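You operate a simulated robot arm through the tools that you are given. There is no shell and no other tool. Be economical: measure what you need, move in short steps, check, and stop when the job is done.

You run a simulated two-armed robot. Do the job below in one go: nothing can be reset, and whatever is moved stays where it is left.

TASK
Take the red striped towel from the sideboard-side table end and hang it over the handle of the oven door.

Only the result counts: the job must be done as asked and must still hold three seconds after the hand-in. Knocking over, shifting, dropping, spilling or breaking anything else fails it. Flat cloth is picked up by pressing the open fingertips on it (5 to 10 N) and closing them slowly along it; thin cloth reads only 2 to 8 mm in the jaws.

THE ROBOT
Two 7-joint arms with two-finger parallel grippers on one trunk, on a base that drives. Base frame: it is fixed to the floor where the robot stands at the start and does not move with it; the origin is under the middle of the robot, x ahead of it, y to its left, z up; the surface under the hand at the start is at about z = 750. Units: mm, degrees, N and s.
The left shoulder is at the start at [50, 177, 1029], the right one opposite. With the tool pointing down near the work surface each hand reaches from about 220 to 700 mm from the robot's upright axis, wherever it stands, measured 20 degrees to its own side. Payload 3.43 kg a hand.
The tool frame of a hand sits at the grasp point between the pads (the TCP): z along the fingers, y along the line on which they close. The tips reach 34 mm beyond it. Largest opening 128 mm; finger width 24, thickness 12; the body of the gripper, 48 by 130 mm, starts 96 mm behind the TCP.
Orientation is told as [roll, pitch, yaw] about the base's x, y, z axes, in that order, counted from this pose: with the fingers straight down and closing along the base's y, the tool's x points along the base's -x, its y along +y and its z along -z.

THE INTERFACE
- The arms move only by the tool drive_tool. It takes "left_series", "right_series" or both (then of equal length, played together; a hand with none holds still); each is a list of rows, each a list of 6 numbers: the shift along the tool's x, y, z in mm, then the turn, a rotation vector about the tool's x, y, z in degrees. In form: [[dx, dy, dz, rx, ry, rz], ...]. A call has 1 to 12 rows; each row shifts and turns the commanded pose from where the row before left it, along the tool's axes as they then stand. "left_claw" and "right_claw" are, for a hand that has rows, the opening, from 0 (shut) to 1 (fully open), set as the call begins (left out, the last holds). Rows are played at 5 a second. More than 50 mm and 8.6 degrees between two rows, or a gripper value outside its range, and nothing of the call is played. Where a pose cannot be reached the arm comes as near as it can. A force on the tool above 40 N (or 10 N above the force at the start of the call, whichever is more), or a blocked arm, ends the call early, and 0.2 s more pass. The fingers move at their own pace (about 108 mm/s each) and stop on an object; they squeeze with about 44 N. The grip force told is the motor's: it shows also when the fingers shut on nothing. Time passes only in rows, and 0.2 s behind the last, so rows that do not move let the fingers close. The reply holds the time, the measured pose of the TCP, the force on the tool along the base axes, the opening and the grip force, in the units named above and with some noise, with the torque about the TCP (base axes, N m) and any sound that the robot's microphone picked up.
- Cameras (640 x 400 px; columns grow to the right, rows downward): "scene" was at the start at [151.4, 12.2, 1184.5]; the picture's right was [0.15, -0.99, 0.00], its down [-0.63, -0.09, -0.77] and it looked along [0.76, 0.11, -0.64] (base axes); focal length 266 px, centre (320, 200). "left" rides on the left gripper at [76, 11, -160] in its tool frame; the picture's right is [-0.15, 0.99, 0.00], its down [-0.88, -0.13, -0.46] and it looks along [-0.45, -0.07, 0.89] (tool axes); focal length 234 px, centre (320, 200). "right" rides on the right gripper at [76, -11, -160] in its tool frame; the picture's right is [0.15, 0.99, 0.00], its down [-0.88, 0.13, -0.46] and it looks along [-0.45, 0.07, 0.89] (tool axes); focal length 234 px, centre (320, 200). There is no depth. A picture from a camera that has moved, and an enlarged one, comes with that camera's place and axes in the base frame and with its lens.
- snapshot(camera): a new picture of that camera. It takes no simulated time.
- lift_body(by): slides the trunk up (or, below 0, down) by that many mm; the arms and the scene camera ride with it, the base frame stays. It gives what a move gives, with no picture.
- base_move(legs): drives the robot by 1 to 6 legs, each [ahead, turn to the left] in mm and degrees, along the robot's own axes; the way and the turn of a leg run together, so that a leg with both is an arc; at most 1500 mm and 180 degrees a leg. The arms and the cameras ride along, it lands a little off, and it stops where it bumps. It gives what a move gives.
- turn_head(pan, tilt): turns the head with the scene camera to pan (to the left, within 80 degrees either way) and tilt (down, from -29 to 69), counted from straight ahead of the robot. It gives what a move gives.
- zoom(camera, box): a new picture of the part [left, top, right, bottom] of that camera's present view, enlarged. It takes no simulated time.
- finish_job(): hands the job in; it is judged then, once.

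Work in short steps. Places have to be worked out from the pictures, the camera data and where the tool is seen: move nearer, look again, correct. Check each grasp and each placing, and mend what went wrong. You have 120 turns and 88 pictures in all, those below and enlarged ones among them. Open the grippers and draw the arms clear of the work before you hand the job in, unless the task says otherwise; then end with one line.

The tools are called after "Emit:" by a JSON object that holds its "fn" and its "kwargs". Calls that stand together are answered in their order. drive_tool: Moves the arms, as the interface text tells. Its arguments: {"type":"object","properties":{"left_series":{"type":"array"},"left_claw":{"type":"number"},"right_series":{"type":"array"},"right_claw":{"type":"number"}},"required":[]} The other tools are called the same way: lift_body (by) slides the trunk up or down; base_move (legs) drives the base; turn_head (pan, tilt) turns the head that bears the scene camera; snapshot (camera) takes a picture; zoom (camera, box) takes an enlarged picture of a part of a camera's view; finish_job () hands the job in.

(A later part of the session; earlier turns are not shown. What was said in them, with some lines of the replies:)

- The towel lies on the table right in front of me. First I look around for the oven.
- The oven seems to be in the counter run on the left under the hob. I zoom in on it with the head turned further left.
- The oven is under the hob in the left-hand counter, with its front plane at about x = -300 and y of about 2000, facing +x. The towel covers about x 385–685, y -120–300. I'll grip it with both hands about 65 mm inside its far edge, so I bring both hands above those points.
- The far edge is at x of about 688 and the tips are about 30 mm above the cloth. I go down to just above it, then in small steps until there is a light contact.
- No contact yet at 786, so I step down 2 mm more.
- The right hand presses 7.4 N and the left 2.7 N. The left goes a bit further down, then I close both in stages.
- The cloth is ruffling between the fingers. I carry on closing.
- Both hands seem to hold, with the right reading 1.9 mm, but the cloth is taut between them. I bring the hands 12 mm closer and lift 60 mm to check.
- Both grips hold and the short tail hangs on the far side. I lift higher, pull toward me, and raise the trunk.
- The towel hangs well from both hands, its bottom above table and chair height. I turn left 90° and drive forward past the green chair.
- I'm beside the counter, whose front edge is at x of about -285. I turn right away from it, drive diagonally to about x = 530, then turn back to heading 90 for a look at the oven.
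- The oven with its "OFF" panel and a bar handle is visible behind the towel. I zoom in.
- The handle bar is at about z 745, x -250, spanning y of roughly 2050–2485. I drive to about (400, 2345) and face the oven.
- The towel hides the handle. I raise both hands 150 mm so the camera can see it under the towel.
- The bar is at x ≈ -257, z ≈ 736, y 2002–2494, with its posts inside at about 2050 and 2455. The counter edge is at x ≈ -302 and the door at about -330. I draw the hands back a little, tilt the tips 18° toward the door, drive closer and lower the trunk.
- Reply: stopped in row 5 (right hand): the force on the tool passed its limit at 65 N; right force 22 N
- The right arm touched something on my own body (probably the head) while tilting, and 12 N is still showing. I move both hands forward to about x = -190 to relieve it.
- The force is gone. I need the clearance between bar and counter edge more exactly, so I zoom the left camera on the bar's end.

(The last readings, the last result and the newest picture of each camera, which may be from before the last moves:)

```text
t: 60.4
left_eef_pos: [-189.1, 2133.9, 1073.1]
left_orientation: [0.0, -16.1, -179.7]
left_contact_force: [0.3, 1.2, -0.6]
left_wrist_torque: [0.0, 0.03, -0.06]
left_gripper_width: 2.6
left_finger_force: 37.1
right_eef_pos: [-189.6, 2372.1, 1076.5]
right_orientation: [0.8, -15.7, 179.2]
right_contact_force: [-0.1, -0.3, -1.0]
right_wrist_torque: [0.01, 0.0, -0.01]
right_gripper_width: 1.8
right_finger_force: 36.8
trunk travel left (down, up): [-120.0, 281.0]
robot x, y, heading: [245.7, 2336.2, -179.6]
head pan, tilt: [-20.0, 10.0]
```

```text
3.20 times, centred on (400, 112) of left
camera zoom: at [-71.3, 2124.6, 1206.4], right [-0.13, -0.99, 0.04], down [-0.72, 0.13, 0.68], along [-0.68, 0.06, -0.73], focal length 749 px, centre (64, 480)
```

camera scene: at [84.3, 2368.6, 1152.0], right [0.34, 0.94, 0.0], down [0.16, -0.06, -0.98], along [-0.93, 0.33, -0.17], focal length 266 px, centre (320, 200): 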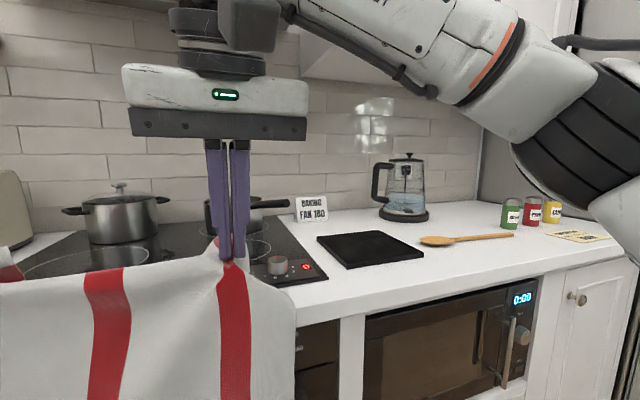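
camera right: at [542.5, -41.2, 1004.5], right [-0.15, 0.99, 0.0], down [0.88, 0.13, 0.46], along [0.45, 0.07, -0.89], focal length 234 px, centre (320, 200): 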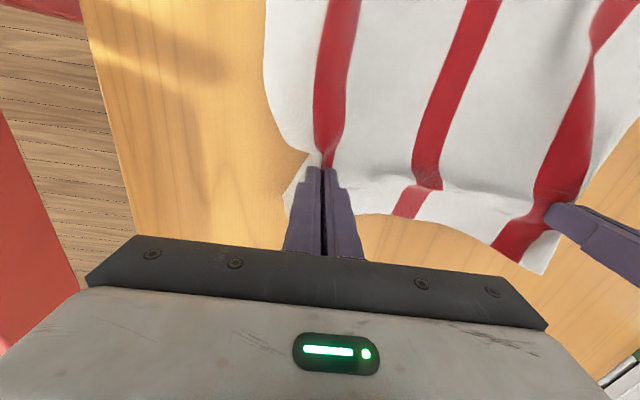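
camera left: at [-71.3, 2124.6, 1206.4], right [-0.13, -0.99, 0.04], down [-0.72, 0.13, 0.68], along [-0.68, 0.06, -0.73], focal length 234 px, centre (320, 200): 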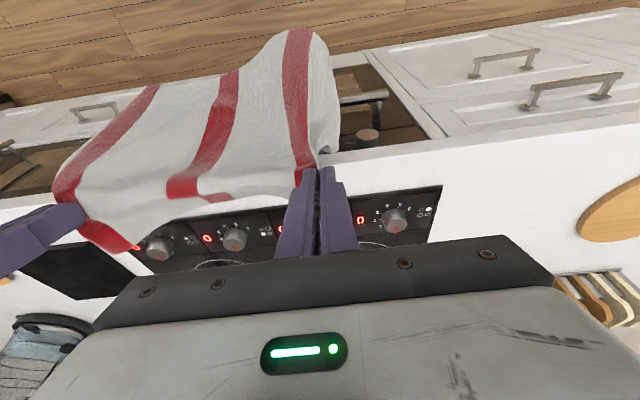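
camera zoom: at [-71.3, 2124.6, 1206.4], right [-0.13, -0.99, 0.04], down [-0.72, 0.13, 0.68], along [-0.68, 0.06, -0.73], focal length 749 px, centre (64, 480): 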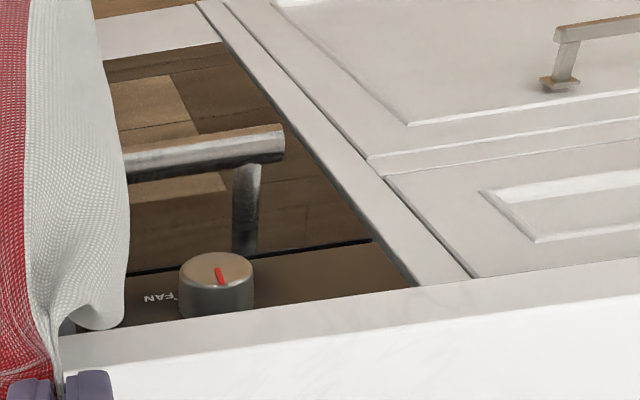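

Combining views, the counter edge overhangs to about x = -265 (z 895–925), the bar is at x = -257 and the door at about -320. So the tips must go in under the edge tilted about 32° and end at about 19°. First I lower the hands in front of the bar.

Emit:
{"fn": "drive_tool", "kwargs": {"left_series": [[10.1, 0, 35.2, 0, 0, 0], [10.1, 0, 35.2, 0, 0, 0], [10.1, 0, 35.2, 0, 0, 0], [10.1, 0, 35.2, 0, 0, 0], [10.1, 0, 35.2, 0, 0, 0], [10.1, 0, 35.2, 0, 0, 0], [0, 0, 0, 0, 0, 0]], "right_series": [[10.1, 0, 35.4, 0, 0, 0], [10.1, 0, 35.4, 0, 0, 0], [10.1, 0, 35.4, 0, 0, 0], [10.1, 0, 35.4, 0, 0, 0], [10.1, 0, 35.4, 0, 0, 0], [10.1, 0, 35.4, 0, 0, 0], [0, 0, 0, 0, 0, 0]]}}

Emit:
{"fn": "drive_tool", "kwargs": {"left_series": [[0, 0, 0, 0, -4, 0], [0, 0, 0, 0, -4, 0], [0, 0, 0, 0, -4, 0], [0, 0, 0, 0, -4, 0], [0, 0, 0, 0, 0, 0]], "right_series": [[0, 0, 0, 0, -4, 0], [0, 0, 0, 0, -4, 0], [0, 0, 0, 0, -4, 0], [0, 0, 0, 0, -4, 0], [0, 0, 0, 0, 0, 0]]}}

Emit:
{"fn": "turn_head", "kwargs": {"pan": -10, "tilt": 40}}

Emit:
{"fn": "snapshot", "kwargs": {"camera": "scene"}}

Emit:
{"fn": "snapshot", "kwargs": {"camera": "left"}}

```text
t: 62.0
left_eef_pos: [-190.3, 2135.3, 855.0]
left_orientation: [0.1, -16.0, -179.6]
left_contact_force: [0.8, 0.9, -0.7]
left_wrist_torque: [-0.02, -0.03, -0.02]
left_gripper_width: 3.3
left_finger_force: 37.9
right_eef_pos: [-189.6, 2369.2, 853.8]
right_orientation: [0.8, -15.8, 179.1]
right_contact_force: [-0.3, 0.1, -0.6]
right_wrist_torque: [0.0, 0.01, -0.04]
right_gripper_width: 1.8
right_finger_force: 36.9
trunk travel left (down, up): [-120.0, 281.0]
robot x, y, heading: [244.1, 2339.1, -179.7]
head pan, tilt: [-20.0, 10.0]
```

```text
t: 63.2
left_eef_pos: [-190.2, 2135.0, 854.4]
left_orientation: [0.0, -32.0, -179.5]
left_contact_force: [-0.4, -0.9, -0.3]
left_wrist_torque: [0.01, -0.01, -0.08]
left_gripper_width: 2.8
left_finger_force: 37.6
right_eef_pos: [-190.0, 2368.7, 854.6]
right_orientation: [0.9, -31.9, 178.8]
right_contact_force: [1.1, -0.6, 0.0]
right_wrist_torque: [0.03, -0.01, -0.04]
right_gripper_width: 1.7
right_finger_force: 36.5
trunk travel left (down, up): [-120.0, 281.0]
robot x, y, heading: [246.4, 2342.6, -179.7]
head pan, tilt: [-20.0, 10.0]
```

```text
t: 64.2
left_eef_pos: [-188.6, 2136.1, 854.6]
left_orientation: [0.1, -31.9, -179.6]
left_contact_force: [0.3, -0.2, -0.3]
left_wrist_torque: [-0.01, 0.0, -0.03]
left_gripper_width: 2.7
left_finger_force: 38.0
right_eef_pos: [-188.6, 2368.8, 855.3]
right_orientation: [0.9, -31.8, 178.9]
right_contact_force: [0.6, -0.2, -0.2]
right_wrist_torque: [0.03, -0.02, -0.01]
right_gripper_width: 1.9
right_finger_force: 36.7
trunk travel left (down, up): [-120.0, 281.0]
robot x, y, heading: [243.4, 2337.0, -179.8]
head pan, tilt: [-10.0, 40.0]
```

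```text
61 pictures are left
camera scene: at [88.1, 2351.6, 1104.4], right [0.17, 0.99, 0.0], down [0.63, -0.11, -0.77], along [-0.76, 0.13, -0.64], focal length 266 px, centre (320, 200)
```

scene: 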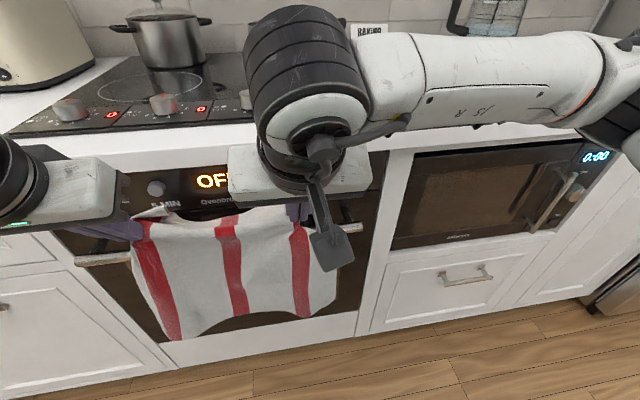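

```text
60 pictures are left
camera left: at [-39.6, 2125.2, 949.7], right [-0.12, -0.99, 0.08], down [-0.51, 0.13, 0.85], along [-0.85, 0.06, -0.52], focal length 234 px, centre (320, 200)
```

left: 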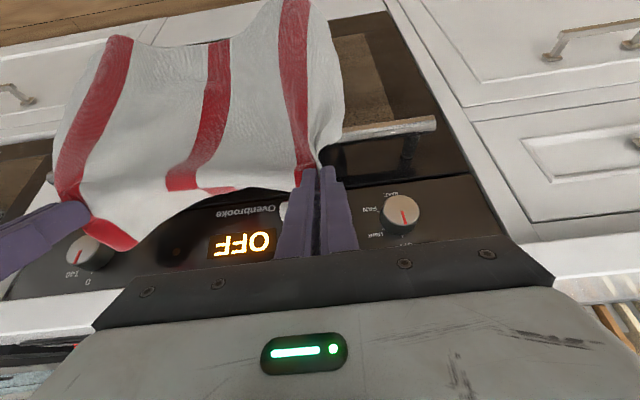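

Geometry is confirmed (bar at x ≈ -250, z ≈ 738). I move both hands 83 mm toward the door at this height, passing over the bar.

Emit:
{"fn": "drive_tool", "kwargs": {"left_series": [[-14.1, 0, 8.8, 0, 0, 0], [-14.1, 0, 8.8, 0, 0, 0], [-14.1, 0, 8.8, 0, 0, 0], [-14.1, 0, 8.8, 0, 0, 0], [-14.1, 0, 8.8, 0, 0, 0], [0, 0, 0, 0, 0, 0]], "right_series": [[-14.1, 0, 8.8, 0, 0, 0], [-14.1, 0, 8.8, 0, 0, 0], [-14.1, 0, 8.8, 0, 0, 0], [-14.1, 0, 8.8, 0, 0, 0], [-14.1, 0, 8.8, 0, 0, 0], [0, 0, 0, 0, 0, 0]]}}

Emit:
{"fn": "snapshot", "kwargs": {"camera": "left"}}

Emit:
{"fn": "snapshot", "kwargs": {"camera": "right"}}

```text
t: 65.6
left_eef_pos: [-271.4, 2135.4, 854.6]
left_orientation: [0.1, -31.8, -179.7]
left_contact_force: [10.1, -0.4, -1.0]
left_wrist_torque: [0.0, -0.27, -0.09]
left_gripper_width: 2.7
left_finger_force: 38.3
right_eef_pos: [-270.9, 2368.9, 854.3]
right_orientation: [0.7, -31.8, 179.0]
right_contact_force: [8.1, -0.2, -0.9]
right_wrist_torque: [0.01, -0.19, -0.02]
right_gripper_width: 2.2
right_finger_force: 37.0
trunk travel left (down, up): [-120.0, 281.0]
robot x, y, heading: [243.0, 2336.6, -179.7]
head pan, tilt: [-10.0, 40.0]
heard: click
```

```text
59 pictures are left
camera left: at [-121.5, 2124.9, 949.6], right [-0.12, -0.99, 0.08], down [-0.51, 0.13, 0.85], along [-0.85, 0.06, -0.52], focal length 234 px, centre (320, 200)
```

left: 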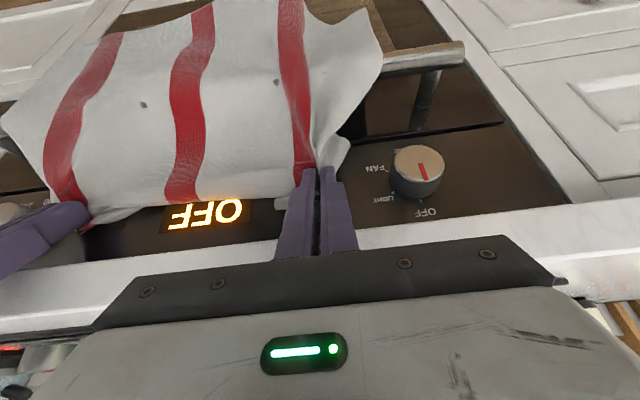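

```text
58 pictures are left
camera right: at [-122.1, 2381.2, 949.6], right [0.11, -0.99, -0.07], down [-0.51, -0.12, 0.85], along [-0.85, -0.06, -0.52], focal length 234 px, centre (320, 200)
```

right: 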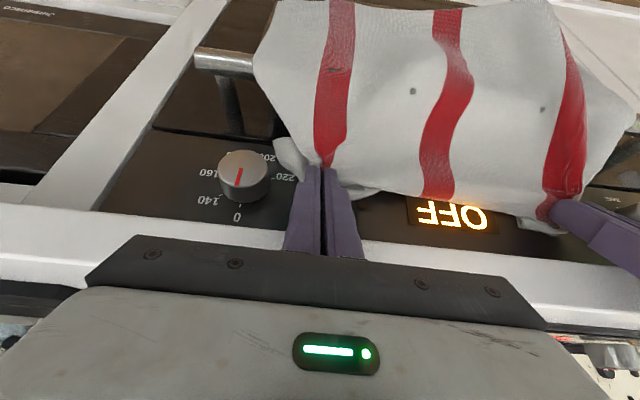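

The tips touched the control panel (about 9 N, a click was heard), so the panel is nearer than I judged, at about x = -300. I back off 8 mm and check the panel before going on.

Emit:
{"fn": "drive_tool", "kwargs": {"left_series": [[6.8, 0, -4.2, 0, 0, 0], [0, 0, 0, 0, 0, 0]], "right_series": [[6.8, 0, -4.2, 0, 0, 0], [0, 0, 0, 0, 0, 0]]}}

Emit:
{"fn": "zoom", "kwargs": {"camera": "left", "box": [160, 120, 360, 245]}}

Emit:
{"fn": "zoom", "kwargs": {"camera": "scene", "box": [60, 120, 380, 320]}}

```text
t: 66.2
left_eef_pos: [-264.6, 2135.9, 854.0]
left_orientation: [0.0, -32.0, -179.6]
left_contact_force: [1.7, 0.5, 0.3]
left_wrist_torque: [0.0, -0.05, -0.03]
left_gripper_width: 2.8
left_finger_force: 37.7
right_eef_pos: [-264.3, 2371.1, 854.5]
right_orientation: [1.0, -31.8, 178.9]
right_contact_force: [1.5, 0.1, -1.3]
right_wrist_torque: [0.0, -0.02, -0.02]
right_gripper_width: 1.9
right_finger_force: 36.4
trunk travel left (down, up): [-120.0, 281.0]
robot x, y, heading: [245.3, 2336.4, -179.5]
head pan, tilt: [-10.0, 40.0]
```

```text
3.20 times, centred on (260, 182) of left
camera zoom: at [-114.9, 2124.9, 949.7], right [-0.12, -0.99, 0.08], down [-0.51, 0.13, 0.85], along [-0.85, 0.06, -0.52], focal length 749 px, centre (512, 256)
```

zoom: 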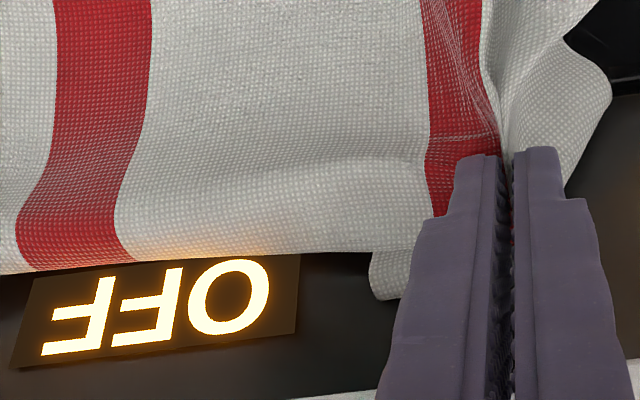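

```text
2.00 times, centred on (220, 220) of scene
camera zoom: at [88.2, 2351.6, 1104.4], right [0.17, 0.99, 0.0], down [0.63, -0.11, -0.77], along [-0.76, 0.13, -0.64], focal length 532 px, centre (520, 160)
```

zoom: 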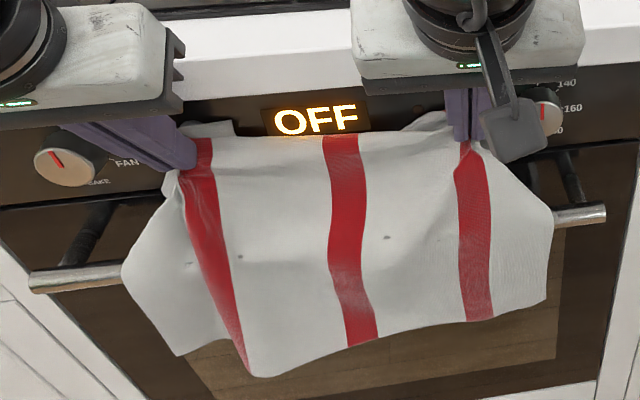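

The towel now drapes over the bar and the display is unchanged. I start going down behind the bar while easing the tilt, in two stages.

Emit:
{"fn": "drive_tool", "kwargs": {"left_series": [[6.6, 0, 12.8, 0, 2, 0], [6.6, 0, 12.8, 0, 2, 0], [6.6, 0, 17.1, 0, 3, 0], [6.6, 0, 17.1, 0, 3, 0], [0, 0, 0, 0, 0, 0]], "right_series": [[6.6, 0, 12.8, 0, 2, 0], [6.6, 0, 12.8, 0, 2, 0], [6.6, 0, 17.1, 0, 3, 0], [6.6, 0, 17.1, 0, 3, 0], [0, 0, 0, 0, 0, 0]]}}

Emit:
{"fn": "snapshot", "kwargs": {"camera": "left"}}

Emit:
{"fn": "zoom", "kwargs": {"camera": "scene", "box": [60, 120, 380, 320]}}

```text
t: 67.4
left_eef_pos: [-268.1, 2135.0, 791.2]
left_orientation: [0.0, -22.1, -179.6]
left_contact_force: [4.7, -0.1, 2.9]
left_wrist_torque: [0.04, 0.52, -0.11]
left_gripper_width: 2.8
left_finger_force: 37.5
right_eef_pos: [-267.8, 2367.8, 790.7]
right_orientation: [0.7, -22.0, 179.2]
right_contact_force: [11.2, 1.5, 6.5]
right_wrist_torque: [-0.17, 1.22, 0.14]
right_gripper_width: 2.0
right_finger_force: 36.8
trunk travel left (down, up): [-120.0, 281.0]
robot x, y, heading: [247.2, 2336.6, -179.8]
head pan, tilt: [-10.0, 40.0]
```

```text
55 pictures are left
camera left: at [-136.6, 2124.2, 909.7], right [-0.13, -0.99, 0.05], down [-0.65, 0.13, 0.75], along [-0.75, 0.06, -0.66], focal length 234 px, centre (320, 200)
```

left: 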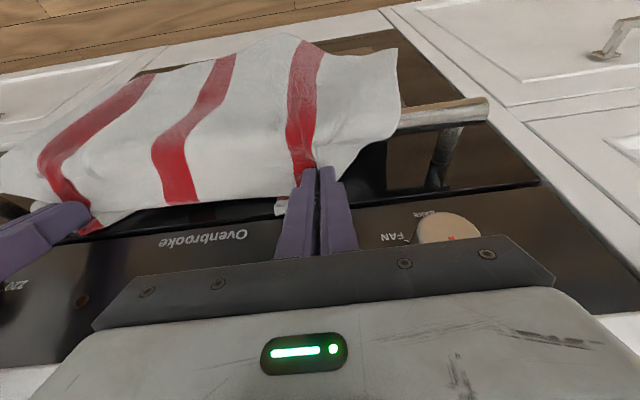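

```text
2.00 times, centred on (220, 220) of scene
camera zoom: at [90.3, 2351.7, 1104.9], right [0.17, 0.99, 0.0], down [0.63, -0.11, -0.77], along [-0.76, 0.13, -0.64], focal length 532 px, centre (520, 160)
```

zoom: 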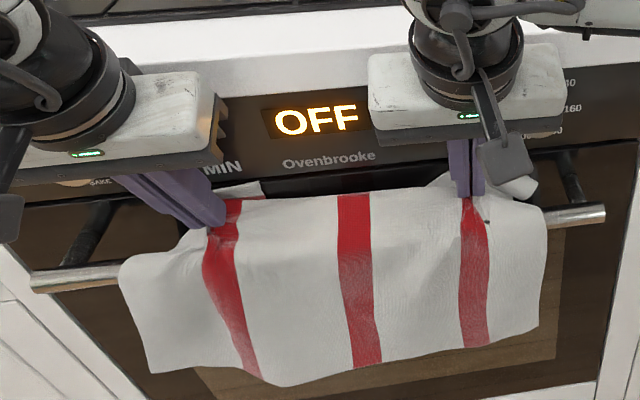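

The torque says the gripper bodies just touch the counter edge (x ≈ -251). Going down with the tilt held relieves that; I continue to about 30 mm below the bar at a tilt of about 19°.

Emit:
{"fn": "drive_tool", "kwargs": {"left_series": [[4.8, 0, 15.2, 0, 0, 0], [4.8, 0, 15.2, 0, 1, 0], [2.9, 0, 9.4, 0, 1, 0], [2.8, 0, 9.3, 0, 1.5, 0], [0, 0, 0, 0, 0, 0]], "right_series": [[4.8, 0, 15.2, 0, 0, 0], [4.8, 0, 15.2, 0, 1, 0], [2.9, 0, 9.4, 0, 1, 0], [2.8, 0, 9.3, 0, 1.5, 0], [0, 0, 0, 0, 0, 0]]}}

Emit:
{"fn": "snapshot", "kwargs": {"camera": "left"}}

Emit:
{"fn": "zoom", "kwargs": {"camera": "scene", "box": [60, 120, 380, 320]}}

```text
t: 68.6
left_eef_pos: [-274.1, 2134.4, 738.7]
left_orientation: [-0.1, -18.7, -179.6]
left_contact_force: [-6.6, 1.0, 7.3]
left_wrist_torque: [0.01, -0.24, -0.15]
left_gripper_width: 2.6
left_finger_force: 37.2
right_eef_pos: [-273.1, 2367.9, 738.5]
right_orientation: [0.9, -18.4, 179.0]
right_contact_force: [-3.0, -0.2, 6.7]
right_wrist_torque: [0.11, -0.33, 0.11]
right_gripper_width: 2.3
right_finger_force: 36.9
trunk travel left (down, up): [-120.0, 281.0]
robot x, y, heading: [243.0, 2339.0, -179.4]
head pan, tilt: [-10.0, 40.0]
```

```text
53 pictures are left
camera left: at [-150.1, 2124.8, 865.4], right [-0.13, -0.99, 0.05], down [-0.69, 0.12, 0.71], along [-0.71, 0.06, -0.7], focal length 234 px, centre (320, 200)
```

left: 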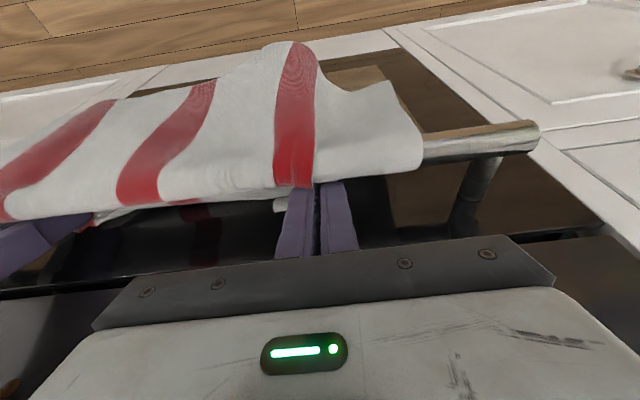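

```text
2.00 times, centred on (220, 220) of scene
camera zoom: at [88.2, 2351.8, 1104.4], right [0.17, 0.99, 0.0], down [0.63, -0.11, -0.77], along [-0.76, 0.13, -0.64], focal length 532 px, centre (520, 160)
```

zoom: 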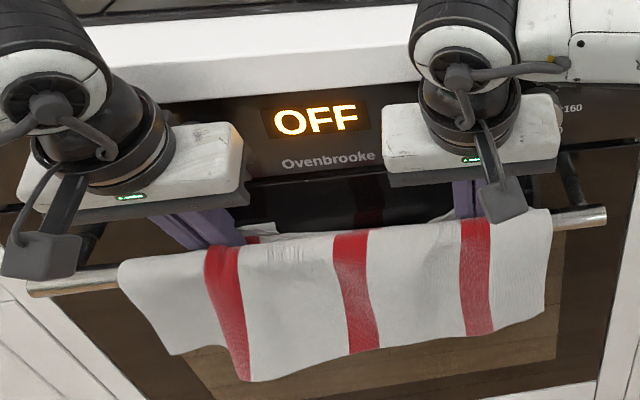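

The tips are about 30 mm behind and below the bar, with light contact forces. I slide 15 mm further along the fingers for a longer rear tail.

Emit:
{"fn": "drive_tool", "kwargs": {"left_series": [[0, 0, 5, 0, 0, 0], [0, 0, 5, 0, 0, 0], [0, 0, 5, 0, 0, 0], [0, 0, 0, 0, 0, 0]], "right_series": [[0, 0, 5, 0, 0, 0], [0, 0, 5, 0, 0, 0], [0, 0, 5, 0, 0, 0], [0, 0, 0, 0, 0, 0]]}}

```text
t: 69.3
left_eef_pos: [-276.2, 2136.8, 735.2]
left_orientation: [-0.1, -19.3, -179.5]
left_contact_force: [3.4, -2.7, 23.7]
left_wrist_torque: [-0.05, -2.81, 0.04]
left_gripper_width: 2.8
left_finger_force: 37.3
right_eef_pos: [-276.7, 2368.7, 734.3]
right_orientation: [1.2, -19.0, 178.9]
right_contact_force: [0.9, 6.2, 22.0]
right_wrist_torque: [0.27, -2.85, 0.4]
right_gripper_width: 2.1
right_finger_force: 37.0
trunk travel left (down, up): [-120.0, 281.0]
robot x, y, heading: [242.7, 2340.0, -179.7]
head pan, tilt: [-10.0, 40.0]
stopped in row 3 (left hand): the force on the tool passed its limit at 42 N (the readings are from after the stop); the commanded pose is now the measured one
```

Something blocks at about 42 N, so I back off 7 mm and prepare to release.

Emit:
{"fn": "drive_tool", "kwargs": {"left_series": [[0, 0, -4, 0, 0, 0], [0, 0, -3, 0, 0, 0], [0, 0, 0, 0, 0, 0]], "right_series": [[0, 0, -4, 0, 0, 0], [0, 0, -3, 0, 0, 0], [0, 0, 0, 0, 0, 0]]}}

Emit:
{"fn": "snapshot", "kwargs": {"camera": "scene"}}

Emit:
{"fn": "snapshot", "kwargs": {"camera": "right"}}

```text
t: 70.1
left_eef_pos: [-275.8, 2136.1, 735.5]
left_orientation: [-0.1, -18.6, -179.6]
left_contact_force: [0.2, 0.6, 5.3]
left_wrist_torque: [-0.01, -1.05, 0.11]
left_gripper_width: 3.1
left_finger_force: 37.8
right_eef_pos: [-275.1, 2366.9, 736.0]
right_orientation: [1.0, -18.5, 179.1]
right_contact_force: [-6.0, 1.8, 0.8]
right_wrist_torque: [0.02, -1.45, 0.43]
right_gripper_width: 2.0
right_finger_force: 36.1
trunk travel left (down, up): [-120.0, 281.0]
robot x, y, heading: [245.3, 2337.9, -179.7]
head pan, tilt: [-10.0, 40.0]
```

```text
51 pictures are left
camera scene: at [88.1, 2351.8, 1103.9], right [0.17, 0.99, 0.0], down [0.63, -0.11, -0.77], along [-0.76, 0.13, -0.64], focal length 266 px, centre (320, 200)
```

scene: 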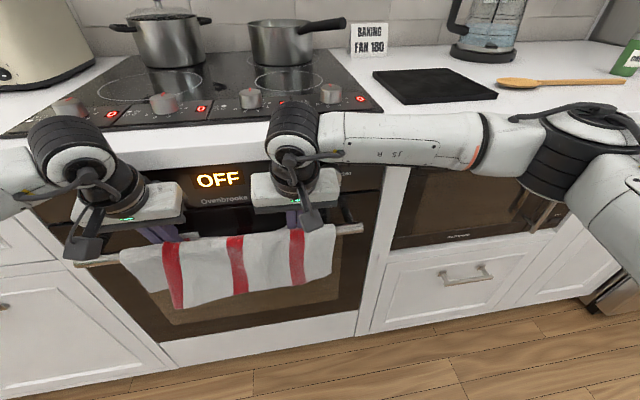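

```text
50 pictures are left
camera right: at [-152.9, 2380.1, 862.5], right [0.13, -0.99, -0.03], down [-0.69, -0.11, 0.71], along [-0.71, -0.07, -0.7], focal length 234 px, centre (320, 200)
```

right: 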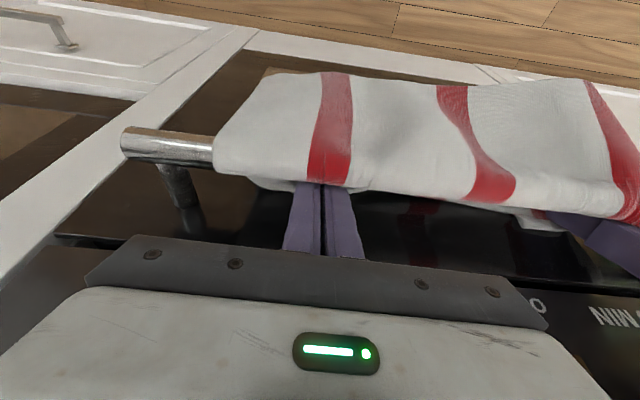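

The towel lies over the bar with both sides hanging. I open the grippers partly and check.

Emit:
{"fn": "drive_tool", "kwargs": {"left_series": [[0, 0, 0, 0, 0, 0], [0, 0, 0, 0, 0, 0], [0, 0, 0, 0, 0, 0]], "right_series": [[0, 0, 0, 0, 0, 0], [0, 0, 0, 0, 0, 0], [0, 0, 0, 0, 0, 0]], "left_claw": 0.3, "right_claw": 0.3}}

Emit:
{"fn": "snapshot", "kwargs": {"camera": "right"}}

Emit:
{"fn": "snapshot", "kwargs": {"camera": "left"}}

```text
t: 70.9
left_eef_pos: [-274.6, 2136.0, 736.6]
left_orientation: [-0.2, -18.8, -179.6]
left_contact_force: [3.7, -5.1, 6.1]
left_wrist_torque: [0.08, -0.6, -0.01]
left_gripper_width: 35.5
left_finger_force: 0.1
right_eef_pos: [-275.2, 2367.1, 736.7]
right_orientation: [1.1, -18.7, 179.1]
right_contact_force: [-1.7, -2.0, 5.7]
right_wrist_torque: [0.13, -0.29, 0.13]
right_gripper_width: 37.1
right_finger_force: 0.0
trunk travel left (down, up): [-120.0, 281.0]
robot x, y, heading: [242.5, 2335.5, -180.0]
head pan, tilt: [-10.0, 40.0]
```

```text
49 pictures are left
camera right: at [-152.1, 2379.4, 864.5], right [0.13, -0.99, -0.03], down [-0.69, -0.11, 0.72], along [-0.71, -0.07, -0.7], focal length 234 px, centre (320, 200)
```

right: 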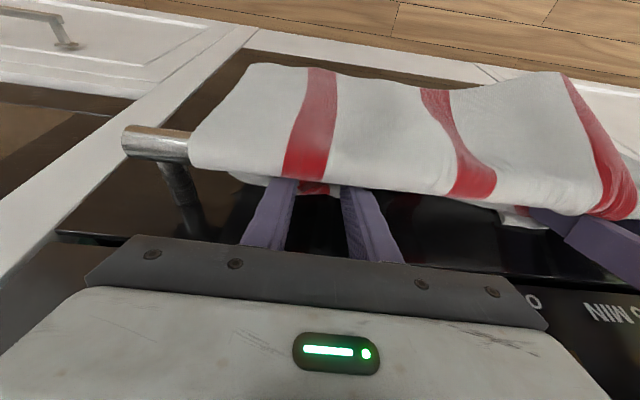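

```text
48 pictures are left
camera left: at [-150.6, 2124.3, 863.5], right [-0.13, -0.99, 0.04], down [-0.69, 0.12, 0.72], along [-0.71, 0.06, -0.7], focal length 234 px, centre (320, 200)
```

left: 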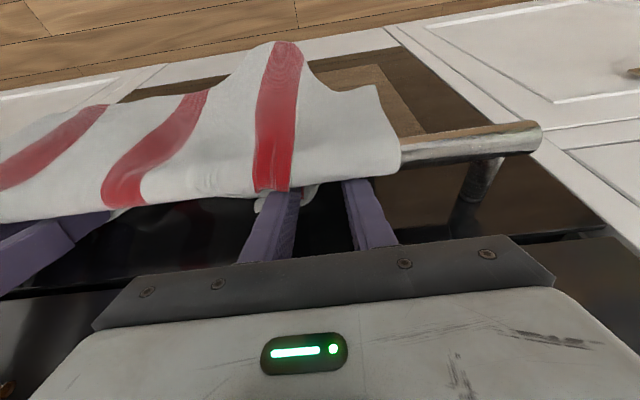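

The towel stays in place with the fingers open. I withdraw slowly straight along the fingers.

Emit:
{"fn": "drive_tool", "kwargs": {"left_series": [[0, 0, -6, 0, 0, 0], [0, 0, -8, 0, 0, 0], [0, 0, -8, 0, 0, 0], [0, 0, -8, 0, 0, 0], [0, 0, -8, 0, 0, 0], [0, 0, 0, 0, 0, 0]], "right_series": [[0, 0, -6, 0, 0, 0], [0, 0, -8, 0, 0, 0], [0, 0, -8, 0, 0, 0], [0, 0, -8, 0, 0, 0], [0, 0, -8, 0, 0, 0], [0, 0, 0, 0, 0, 0]]}}

Emit:
{"fn": "snapshot", "kwargs": {"camera": "right"}}

Emit:
{"fn": "snapshot", "kwargs": {"camera": "left"}}

```text
t: 71.7
left_eef_pos: [-270.6, 2136.1, 743.0]
left_orientation: [0.1, -17.4, -179.9]
left_contact_force: [-16.8, 2.2, -19.3]
left_wrist_torque: [0.13, -0.99, -0.13]
left_gripper_width: 38.0
left_finger_force: 0.0
right_eef_pos: [-268.9, 2370.5, 741.8]
right_orientation: [0.3, -17.3, 179.2]
right_contact_force: [-10.5, -3.0, -18.3]
right_wrist_torque: [0.55, -0.28, 0.14]
right_gripper_width: 37.4
right_finger_force: 0.0
trunk travel left (down, up): [-120.0, 281.0]
robot x, y, heading: [247.1, 2339.3, -179.8]
head pan, tilt: [-10.0, 40.0]
stopped in row 3 (left hand): the force on the tool passed its limit at 44 N (the readings are from after the stop); the commanded pose is now the measured one
```

```text
47 pictures are left
camera right: at [-149.9, 2381.3, 872.0], right [0.13, -0.99, -0.04], down [-0.71, -0.12, 0.7], along [-0.7, -0.06, -0.72], focal length 234 px, centre (320, 200)
```

right: 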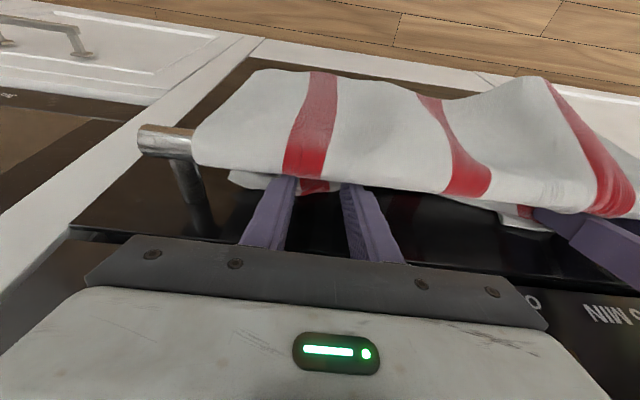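

```text
46 pictures are left
camera left: at [-148.9, 2125.3, 871.4], right [-0.14, -0.99, 0.05], down [-0.7, 0.13, 0.7], along [-0.7, 0.06, -0.72], focal length 234 px, centre (320, 200)
```

left: 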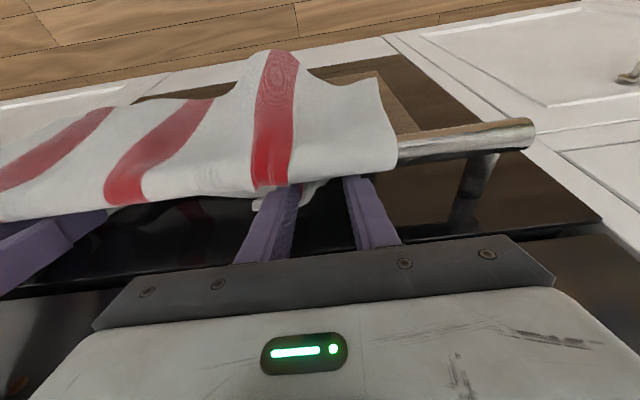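

The withdrawal jammed at about 44 N, probably with the fingers pressing on the bar. I shift the hands 4 mm toward the door to relieve it and read the forces.

Emit:
{"fn": "drive_tool", "kwargs": {"left_series": [[-2, 0, 1, 0, 0, 0], [-2, 0, 1, 0, 0, 0], [0, 0, 0, 0, 0, 0]], "right_series": [[-2, 0, 1, 0, 0, 0], [-2, 0, 1, 0, 0, 0], [0, 0, 0, 0, 0, 0]]}}

Emit:
{"fn": "zoom", "kwargs": {"camera": "scene", "box": [40, 90, 380, 302]}}

Emit:
{"fn": "zoom", "kwargs": {"camera": "left", "box": [220, 140, 420, 265]}}

```text
t: 72.5
left_eef_pos: [-270.2, 2136.0, 741.5]
left_orientation: [0.2, -17.3, -180.0]
left_contact_force: [12.8, -0.8, -33.7]
left_wrist_torque: [1.0, 2.91, 0.51]
left_gripper_width: 38.5
left_finger_force: 0.3
right_eef_pos: [-269.8, 2370.5, 742.2]
right_orientation: [0.1, -17.1, 179.3]
right_contact_force: [16.2, 7.1, -28.6]
right_wrist_torque: [-0.82, 2.21, 0.1]
right_gripper_width: 38.3
right_finger_force: 0.1
trunk travel left (down, up): [-120.0, 281.0]
robot x, y, heading: [245.8, 2335.3, -179.8]
head pan, tilt: [-10.0, 40.0]
```

```text
1.88 times, centred on (210, 196) of scene
camera zoom: at [86.6, 2351.4, 1103.6], right [0.17, 0.99, 0.0], down [0.64, -0.11, -0.76], along [-0.75, 0.13, -0.64], focal length 500 px, centre (527, 208)
```

zoom: 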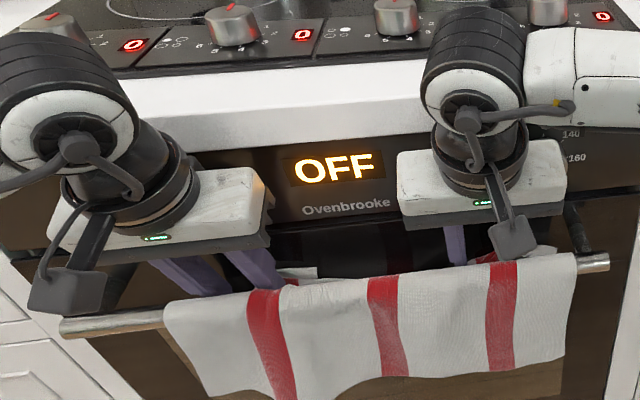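

```text
3.20 times, centred on (320, 202) of left
camera zoom: at [-148.9, 2125.1, 871.8], right [-0.14, -0.99, 0.05], down [-0.71, 0.13, 0.7], along [-0.69, 0.06, -0.72], focal length 749 px, centre (320, 192)
```

zoom: 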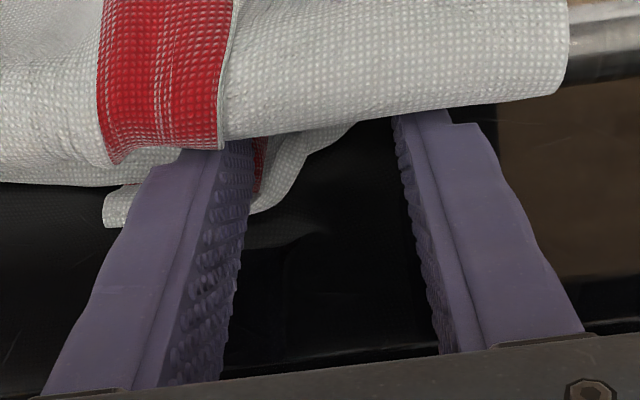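

Now the torque shows the gripper bodies caught under the counter's overhang. I tilt them back out by 5°, pivoting at the TCP, which is at bar height.

Emit:
{"fn": "drive_tool", "kwargs": {"left_series": [[0, 0, 1, 0, -1.25, 0], [0, 0, 0, 0, -1.25, 0], [0, 0, 0, 0, -1.25, 0], [0, 0, 0, 0, -1.25, 0], [0, 0, 0, 0, 0, 0]], "right_series": [[0, 0, 1, 0, -1.25, 0], [0, 0, 0, 0, -1.25, 0], [0, 0, 0, 0, -1.25, 0], [0, 0, 0, 0, -1.25, 0], [0, 0, 0, 0, 0, 0]]}}

```text
t: 73.7
left_eef_pos: [-273.1, 2136.5, 748.8]
left_orientation: [0.0, -23.3, -179.9]
left_contact_force: [-5.5, 0.9, 3.5]
left_wrist_torque: [-0.07, -0.01, -0.1]
left_gripper_width: 38.3
left_finger_force: 0.0
right_eef_pos: [-273.8, 2369.5, 747.2]
right_orientation: [0.6, -23.1, 179.0]
right_contact_force: [-5.8, -0.6, 3.1]
right_wrist_torque: [0.02, 0.03, 0.0]
right_gripper_width: 38.3
right_finger_force: 0.1
trunk travel left (down, up): [-120.0, 281.0]
robot x, y, heading: [238.9, 2336.1, -179.8]
head pan, tilt: [-10.0, 40.0]
```

Freed: forces are light now. I withdraw along the fingers.

Emit:
{"fn": "drive_tool", "kwargs": {"left_series": [[0, 0, -6, 0, -0.5, 0], [0, 0, -8, 0, -0.5, 0], [0, 0, -8, 0, -0.5, 0], [0, 0, -10, 0, -0.5, 0], [0, 0, -10, 0, 0, 0], [0, 0, -10, 0, 0, 0], [0, 0, 0, 0, 0, 0]], "right_series": [[0, 0, -6, 0, -0.5, 0], [0, 0, -8, 0, -0.5, 0], [0, 0, -8, 0, -0.5, 0], [0, 0, -10, 0, -0.5, 0], [0, 0, -10, 0, 0, 0], [0, 0, -10, 0, 0, 0], [0, 0, 0, 0, 0, 0]]}}

Emit:
{"fn": "snapshot", "kwargs": {"camera": "left"}}

Emit:
{"fn": "zoom", "kwargs": {"camera": "scene", "box": [40, 90, 380, 302]}}

```text
t: 75.3
left_eef_pos: [-249.6, 2136.8, 793.7]
left_orientation: [0.1, -24.9, -179.9]
left_contact_force: [0.3, 0.1, -0.5]
left_wrist_torque: [0.02, 0.0, 0.04]
left_gripper_width: 38.2
left_finger_force: 0.0
right_eef_pos: [-249.7, 2370.7, 793.8]
right_orientation: [0.4, -24.8, 179.0]
right_contact_force: [-0.3, 0.2, 0.0]
right_wrist_torque: [0.02, 0.01, 0.01]
right_gripper_width: 38.4
right_finger_force: 0.0
trunk travel left (down, up): [-120.0, 281.0]
robot x, y, heading: [242.7, 2338.8, -179.5]
head pan, tilt: [-10.0, 40.0]
```

```text
43 pictures are left
camera left: at [-113.2, 2125.9, 906.2], right [-0.13, -0.99, 0.06], down [-0.61, 0.13, 0.78], along [-0.78, 0.06, -0.62], focal length 234 px, centre (320, 200)
```

left: 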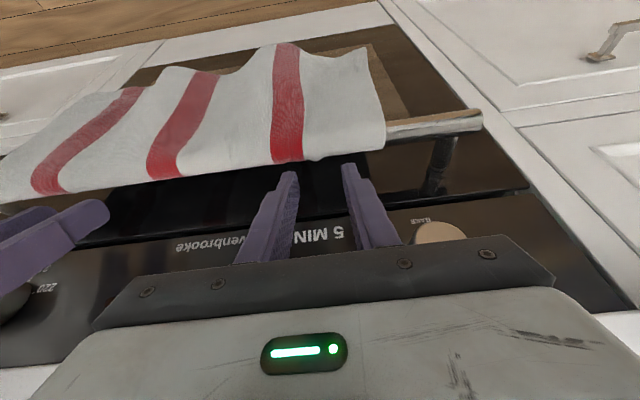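

```text
1.88 times, centred on (210, 196) of scene
camera zoom: at [88.1, 2351.9, 1104.4], right [0.17, 0.99, 0.0], down [0.63, -0.11, -0.77], along [-0.76, 0.13, -0.64], focal length 500 px, centre (527, 208)
```

zoom: 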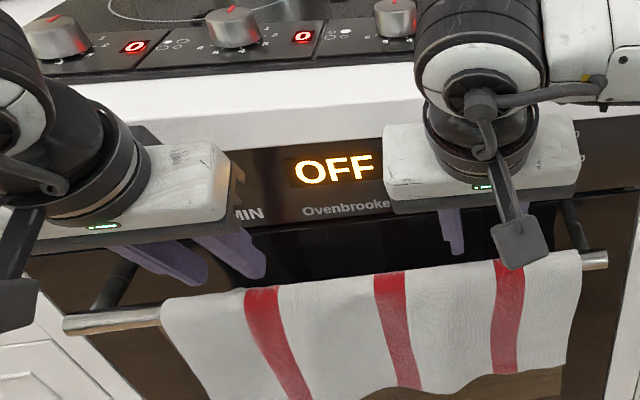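

The fingers are clear and the towel stays hung. I raise the hands 50 mm, then back the base away.

Emit:
{"fn": "drive_tool", "kwargs": {"left_series": [[-7, 0, -15.5, 0, 0, 0], [-7, 0, -15.5, 0, 0, 0], [-7, 0, -15.5, 0, 0, 0], [0, 0, 0, 0, 0, 0]], "right_series": [[-7, 0, -15.5, 0, 0, 0], [-7, 0, -15.5, 0, 0, 0], [-7, 0, -15.5, 0, 0, 0], [0, 0, 0, 0, 0, 0]]}}

Emit:
{"fn": "base_move", "kwargs": {"legs": [[-300, 0]]}}

Emit:
{"fn": "turn_head", "kwargs": {"pan": 10, "tilt": 38}}

Emit:
{"fn": "snapshot", "kwargs": {"camera": "scene"}}

Emit:
{"fn": "snapshot", "kwargs": {"camera": "left"}}

```text
t: 76.3
left_eef_pos: [-249.1, 2136.7, 845.2]
left_orientation: [0.1, -24.9, -179.9]
left_contact_force: [0.1, -0.5, 0.1]
left_wrist_torque: [0.0, -0.02, 0.0]
left_gripper_width: 38.4
left_finger_force: 0.1
right_eef_pos: [-249.9, 2371.0, 845.4]
right_orientation: [0.4, -24.8, 179.1]
right_contact_force: [0.4, -0.7, 0.9]
right_wrist_torque: [-0.02, 0.0, -0.02]
right_gripper_width: 38.2
right_finger_force: 0.0
trunk travel left (down, up): [-120.0, 281.0]
robot x, y, heading: [242.1, 2336.6, -179.8]
head pan, tilt: [-10.0, 40.0]
```

```text
t: 78.3
left_eef_pos: [48.1, 2138.6, 843.8]
left_orientation: [0.1, -24.9, -179.8]
left_contact_force: [0.1, 0.2, 0.5]
left_wrist_torque: [-0.01, 0.04, 0.02]
left_gripper_width: 38.6
left_finger_force: 0.1
right_eef_pos: [47.9, 2373.5, 845.1]
right_orientation: [0.4, -24.8, 179.0]
right_contact_force: [0.2, 0.0, -0.5]
right_wrist_torque: [0.0, -0.01, -0.02]
right_gripper_width: 38.3
right_finger_force: 0.0
trunk travel left (down, up): [-120.0, 281.0]
robot x, y, heading: [539.8, 2339.1, -179.8]
head pan, tilt: [-10.0, 40.0]
```

```text
t: 79.2
left_eef_pos: [48.3, 2139.1, 845.0]
left_orientation: [0.0, -24.9, -180.0]
left_contact_force: [0.1, 0.0, -1.3]
left_wrist_torque: [-0.01, 0.0, 0.01]
left_gripper_width: 38.4
left_finger_force: 0.1
right_eef_pos: [46.9, 2372.9, 845.4]
right_orientation: [0.3, -24.9, 179.0]
right_contact_force: [-0.7, 0.1, -0.2]
right_wrist_torque: [-0.03, -0.03, 0.05]
right_gripper_width: 38.5
right_finger_force: 0.1
trunk travel left (down, up): [-120.0, 281.0]
robot x, y, heading: [542.4, 2338.2, -179.9]
head pan, tilt: [10.0, 38.0]
```

```text
41 pictures are left
camera scene: at [385.2, 2323.9, 1107.3], right [-0.18, 0.98, 0.0], down [0.61, 0.11, -0.79], along [-0.78, -0.14, -0.62], focal length 266 px, centre (320, 200)
```

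scene: 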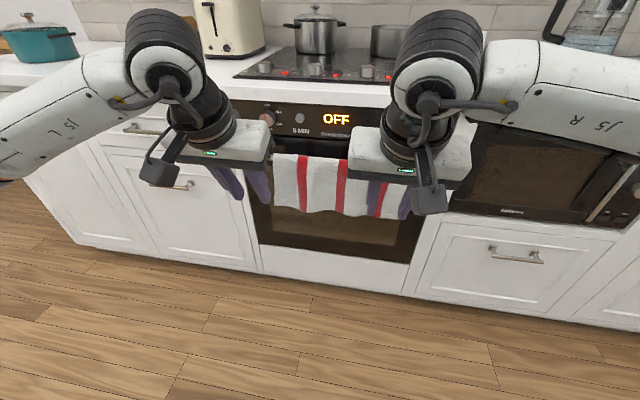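

```text
40 pictures are left
camera left: at [185.3, 2128.1, 957.2], right [-0.13, -0.99, 0.06], down [-0.61, 0.13, 0.78], along [-0.78, 0.06, -0.62], focal length 234 px, centre (320, 200)
```

left: 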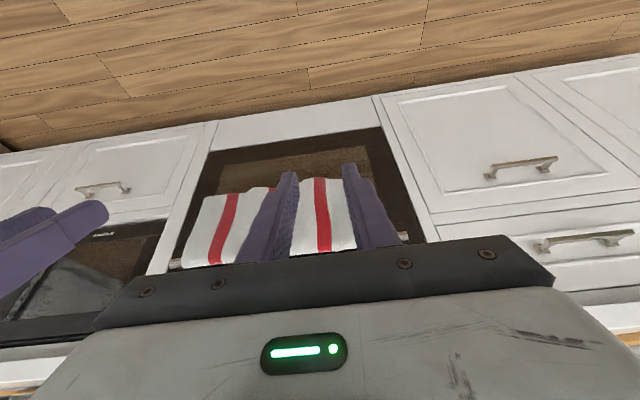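

The towel hangs on the handle. I open the grippers fully, move the hands apart, and zoom to check that it is stable.

Emit:
{"fn": "drive_tool", "kwargs": {"left_series": [[0, -30, 0, 0, 0, 0], [0, -30, 0, 0, 0, 0], [0, -30, 0, 0, 0, 0], [0, 0, 0, 0, 0, 0], [0, 0, 0, 0, 0, 0]], "right_series": [[0, -30, 0, 0, 0, 0], [0, -30, 0, 0, 0, 0], [0, -30, 0, 0, 0, 0], [0, 0, 0, 0, 0, 0], [0, 0, 0, 0, 0, 0]], "left_claw": 1, "right_claw": 1}}

Emit:
{"fn": "zoom", "kwargs": {"camera": "scene", "box": [220, 80, 460, 280]}}

```text
t: 80.4
left_eef_pos: [49.7, 2228.8, 844.8]
left_orientation: [0.1, -24.9, -179.9]
left_contact_force: [-0.3, 0.7, 0.5]
left_wrist_torque: [0.0, -0.01, 0.04]
left_gripper_width: 128.0
left_finger_force: 0.2
right_eef_pos: [49.6, 2463.0, 844.1]
right_orientation: [0.4, -24.8, 179.2]
right_contact_force: [-0.3, 0.5, -0.1]
right_wrist_torque: [-0.03, 0.02, 0.03]
right_gripper_width: 128.0
right_finger_force: 0.0
trunk travel left (down, up): [-120.0, 281.0]
robot x, y, heading: [542.5, 2343.2, -179.6]
head pan, tilt: [10.0, 38.0]
```

```text
2.00 times, centred on (340, 180) of scene
camera zoom: at [385.2, 2323.7, 1107.3], right [-0.18, 0.98, 0.0], down [0.61, 0.11, -0.79], along [-0.78, -0.14, -0.62], focal length 532 px, centre (280, 240)
```

zoom: 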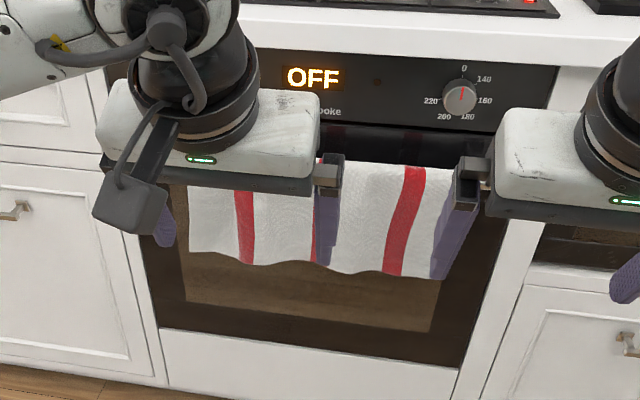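

I move the left hand out of the line of sight and take a final check picture.

Emit:
{"fn": "drive_tool", "kwargs": {"left_series": [[0, 45, 0, 0, 0, 0], [0, 45, 0, 0, 0, 0], [0, 45, 0, 0, 0, 0], [0, 45, 0, 0, 0, 0], [0, 0, 0, 0, 0, 0]]}}

Emit:
{"fn": "zoom", "kwargs": {"camera": "scene", "box": [220, 80, 460, 280]}}

```text
t: 81.6
left_eef_pos: [49.7, 2049.6, 843.8]
left_orientation: [0.0, -24.9, -180.1]
left_contact_force: [-0.8, -0.4, -0.7]
left_wrist_torque: [0.0, 0.0, 0.01]
left_gripper_width: 127.9
left_finger_force: 0.1
right_eef_pos: [50.5, 2462.0, 844.7]
right_orientation: [0.4, -24.9, 179.1]
right_contact_force: [-0.7, -1.3, 1.0]
right_wrist_torque: [0.02, 0.02, -0.03]
right_gripper_width: 127.9
right_finger_force: 0.0
trunk travel left (down, up): [-120.0, 281.0]
robot x, y, heading: [546.2, 2336.9, -179.8]
head pan, tilt: [10.0, 38.0]
```

```text
2.00 times, centred on (340, 180) of scene
camera zoom: at [385.3, 2323.7, 1107.4], right [-0.18, 0.98, 0.0], down [0.61, 0.11, -0.79], along [-0.78, -0.14, -0.62], focal length 532 px, centre (280, 240)
```

zoom: 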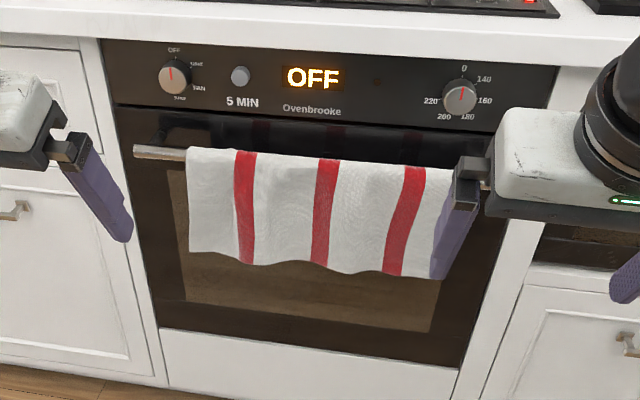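

The towel hangs evenly and still over the oven door handle. The door, knobs and display look unchanged, and both grippers are open and clear, so I hand in.

Emit:
{"fn": "finish_job", "kwargs": {}}

```text
The job is handed in.
```

The red striped towel is hanging over the oven door handle, and both grippers are open and clear. While I was placing it, the gripper tips briefly touched the oven's control panel (about 10 N) and a click was heard, but the display still reads OFF and the knobs look unchanged.
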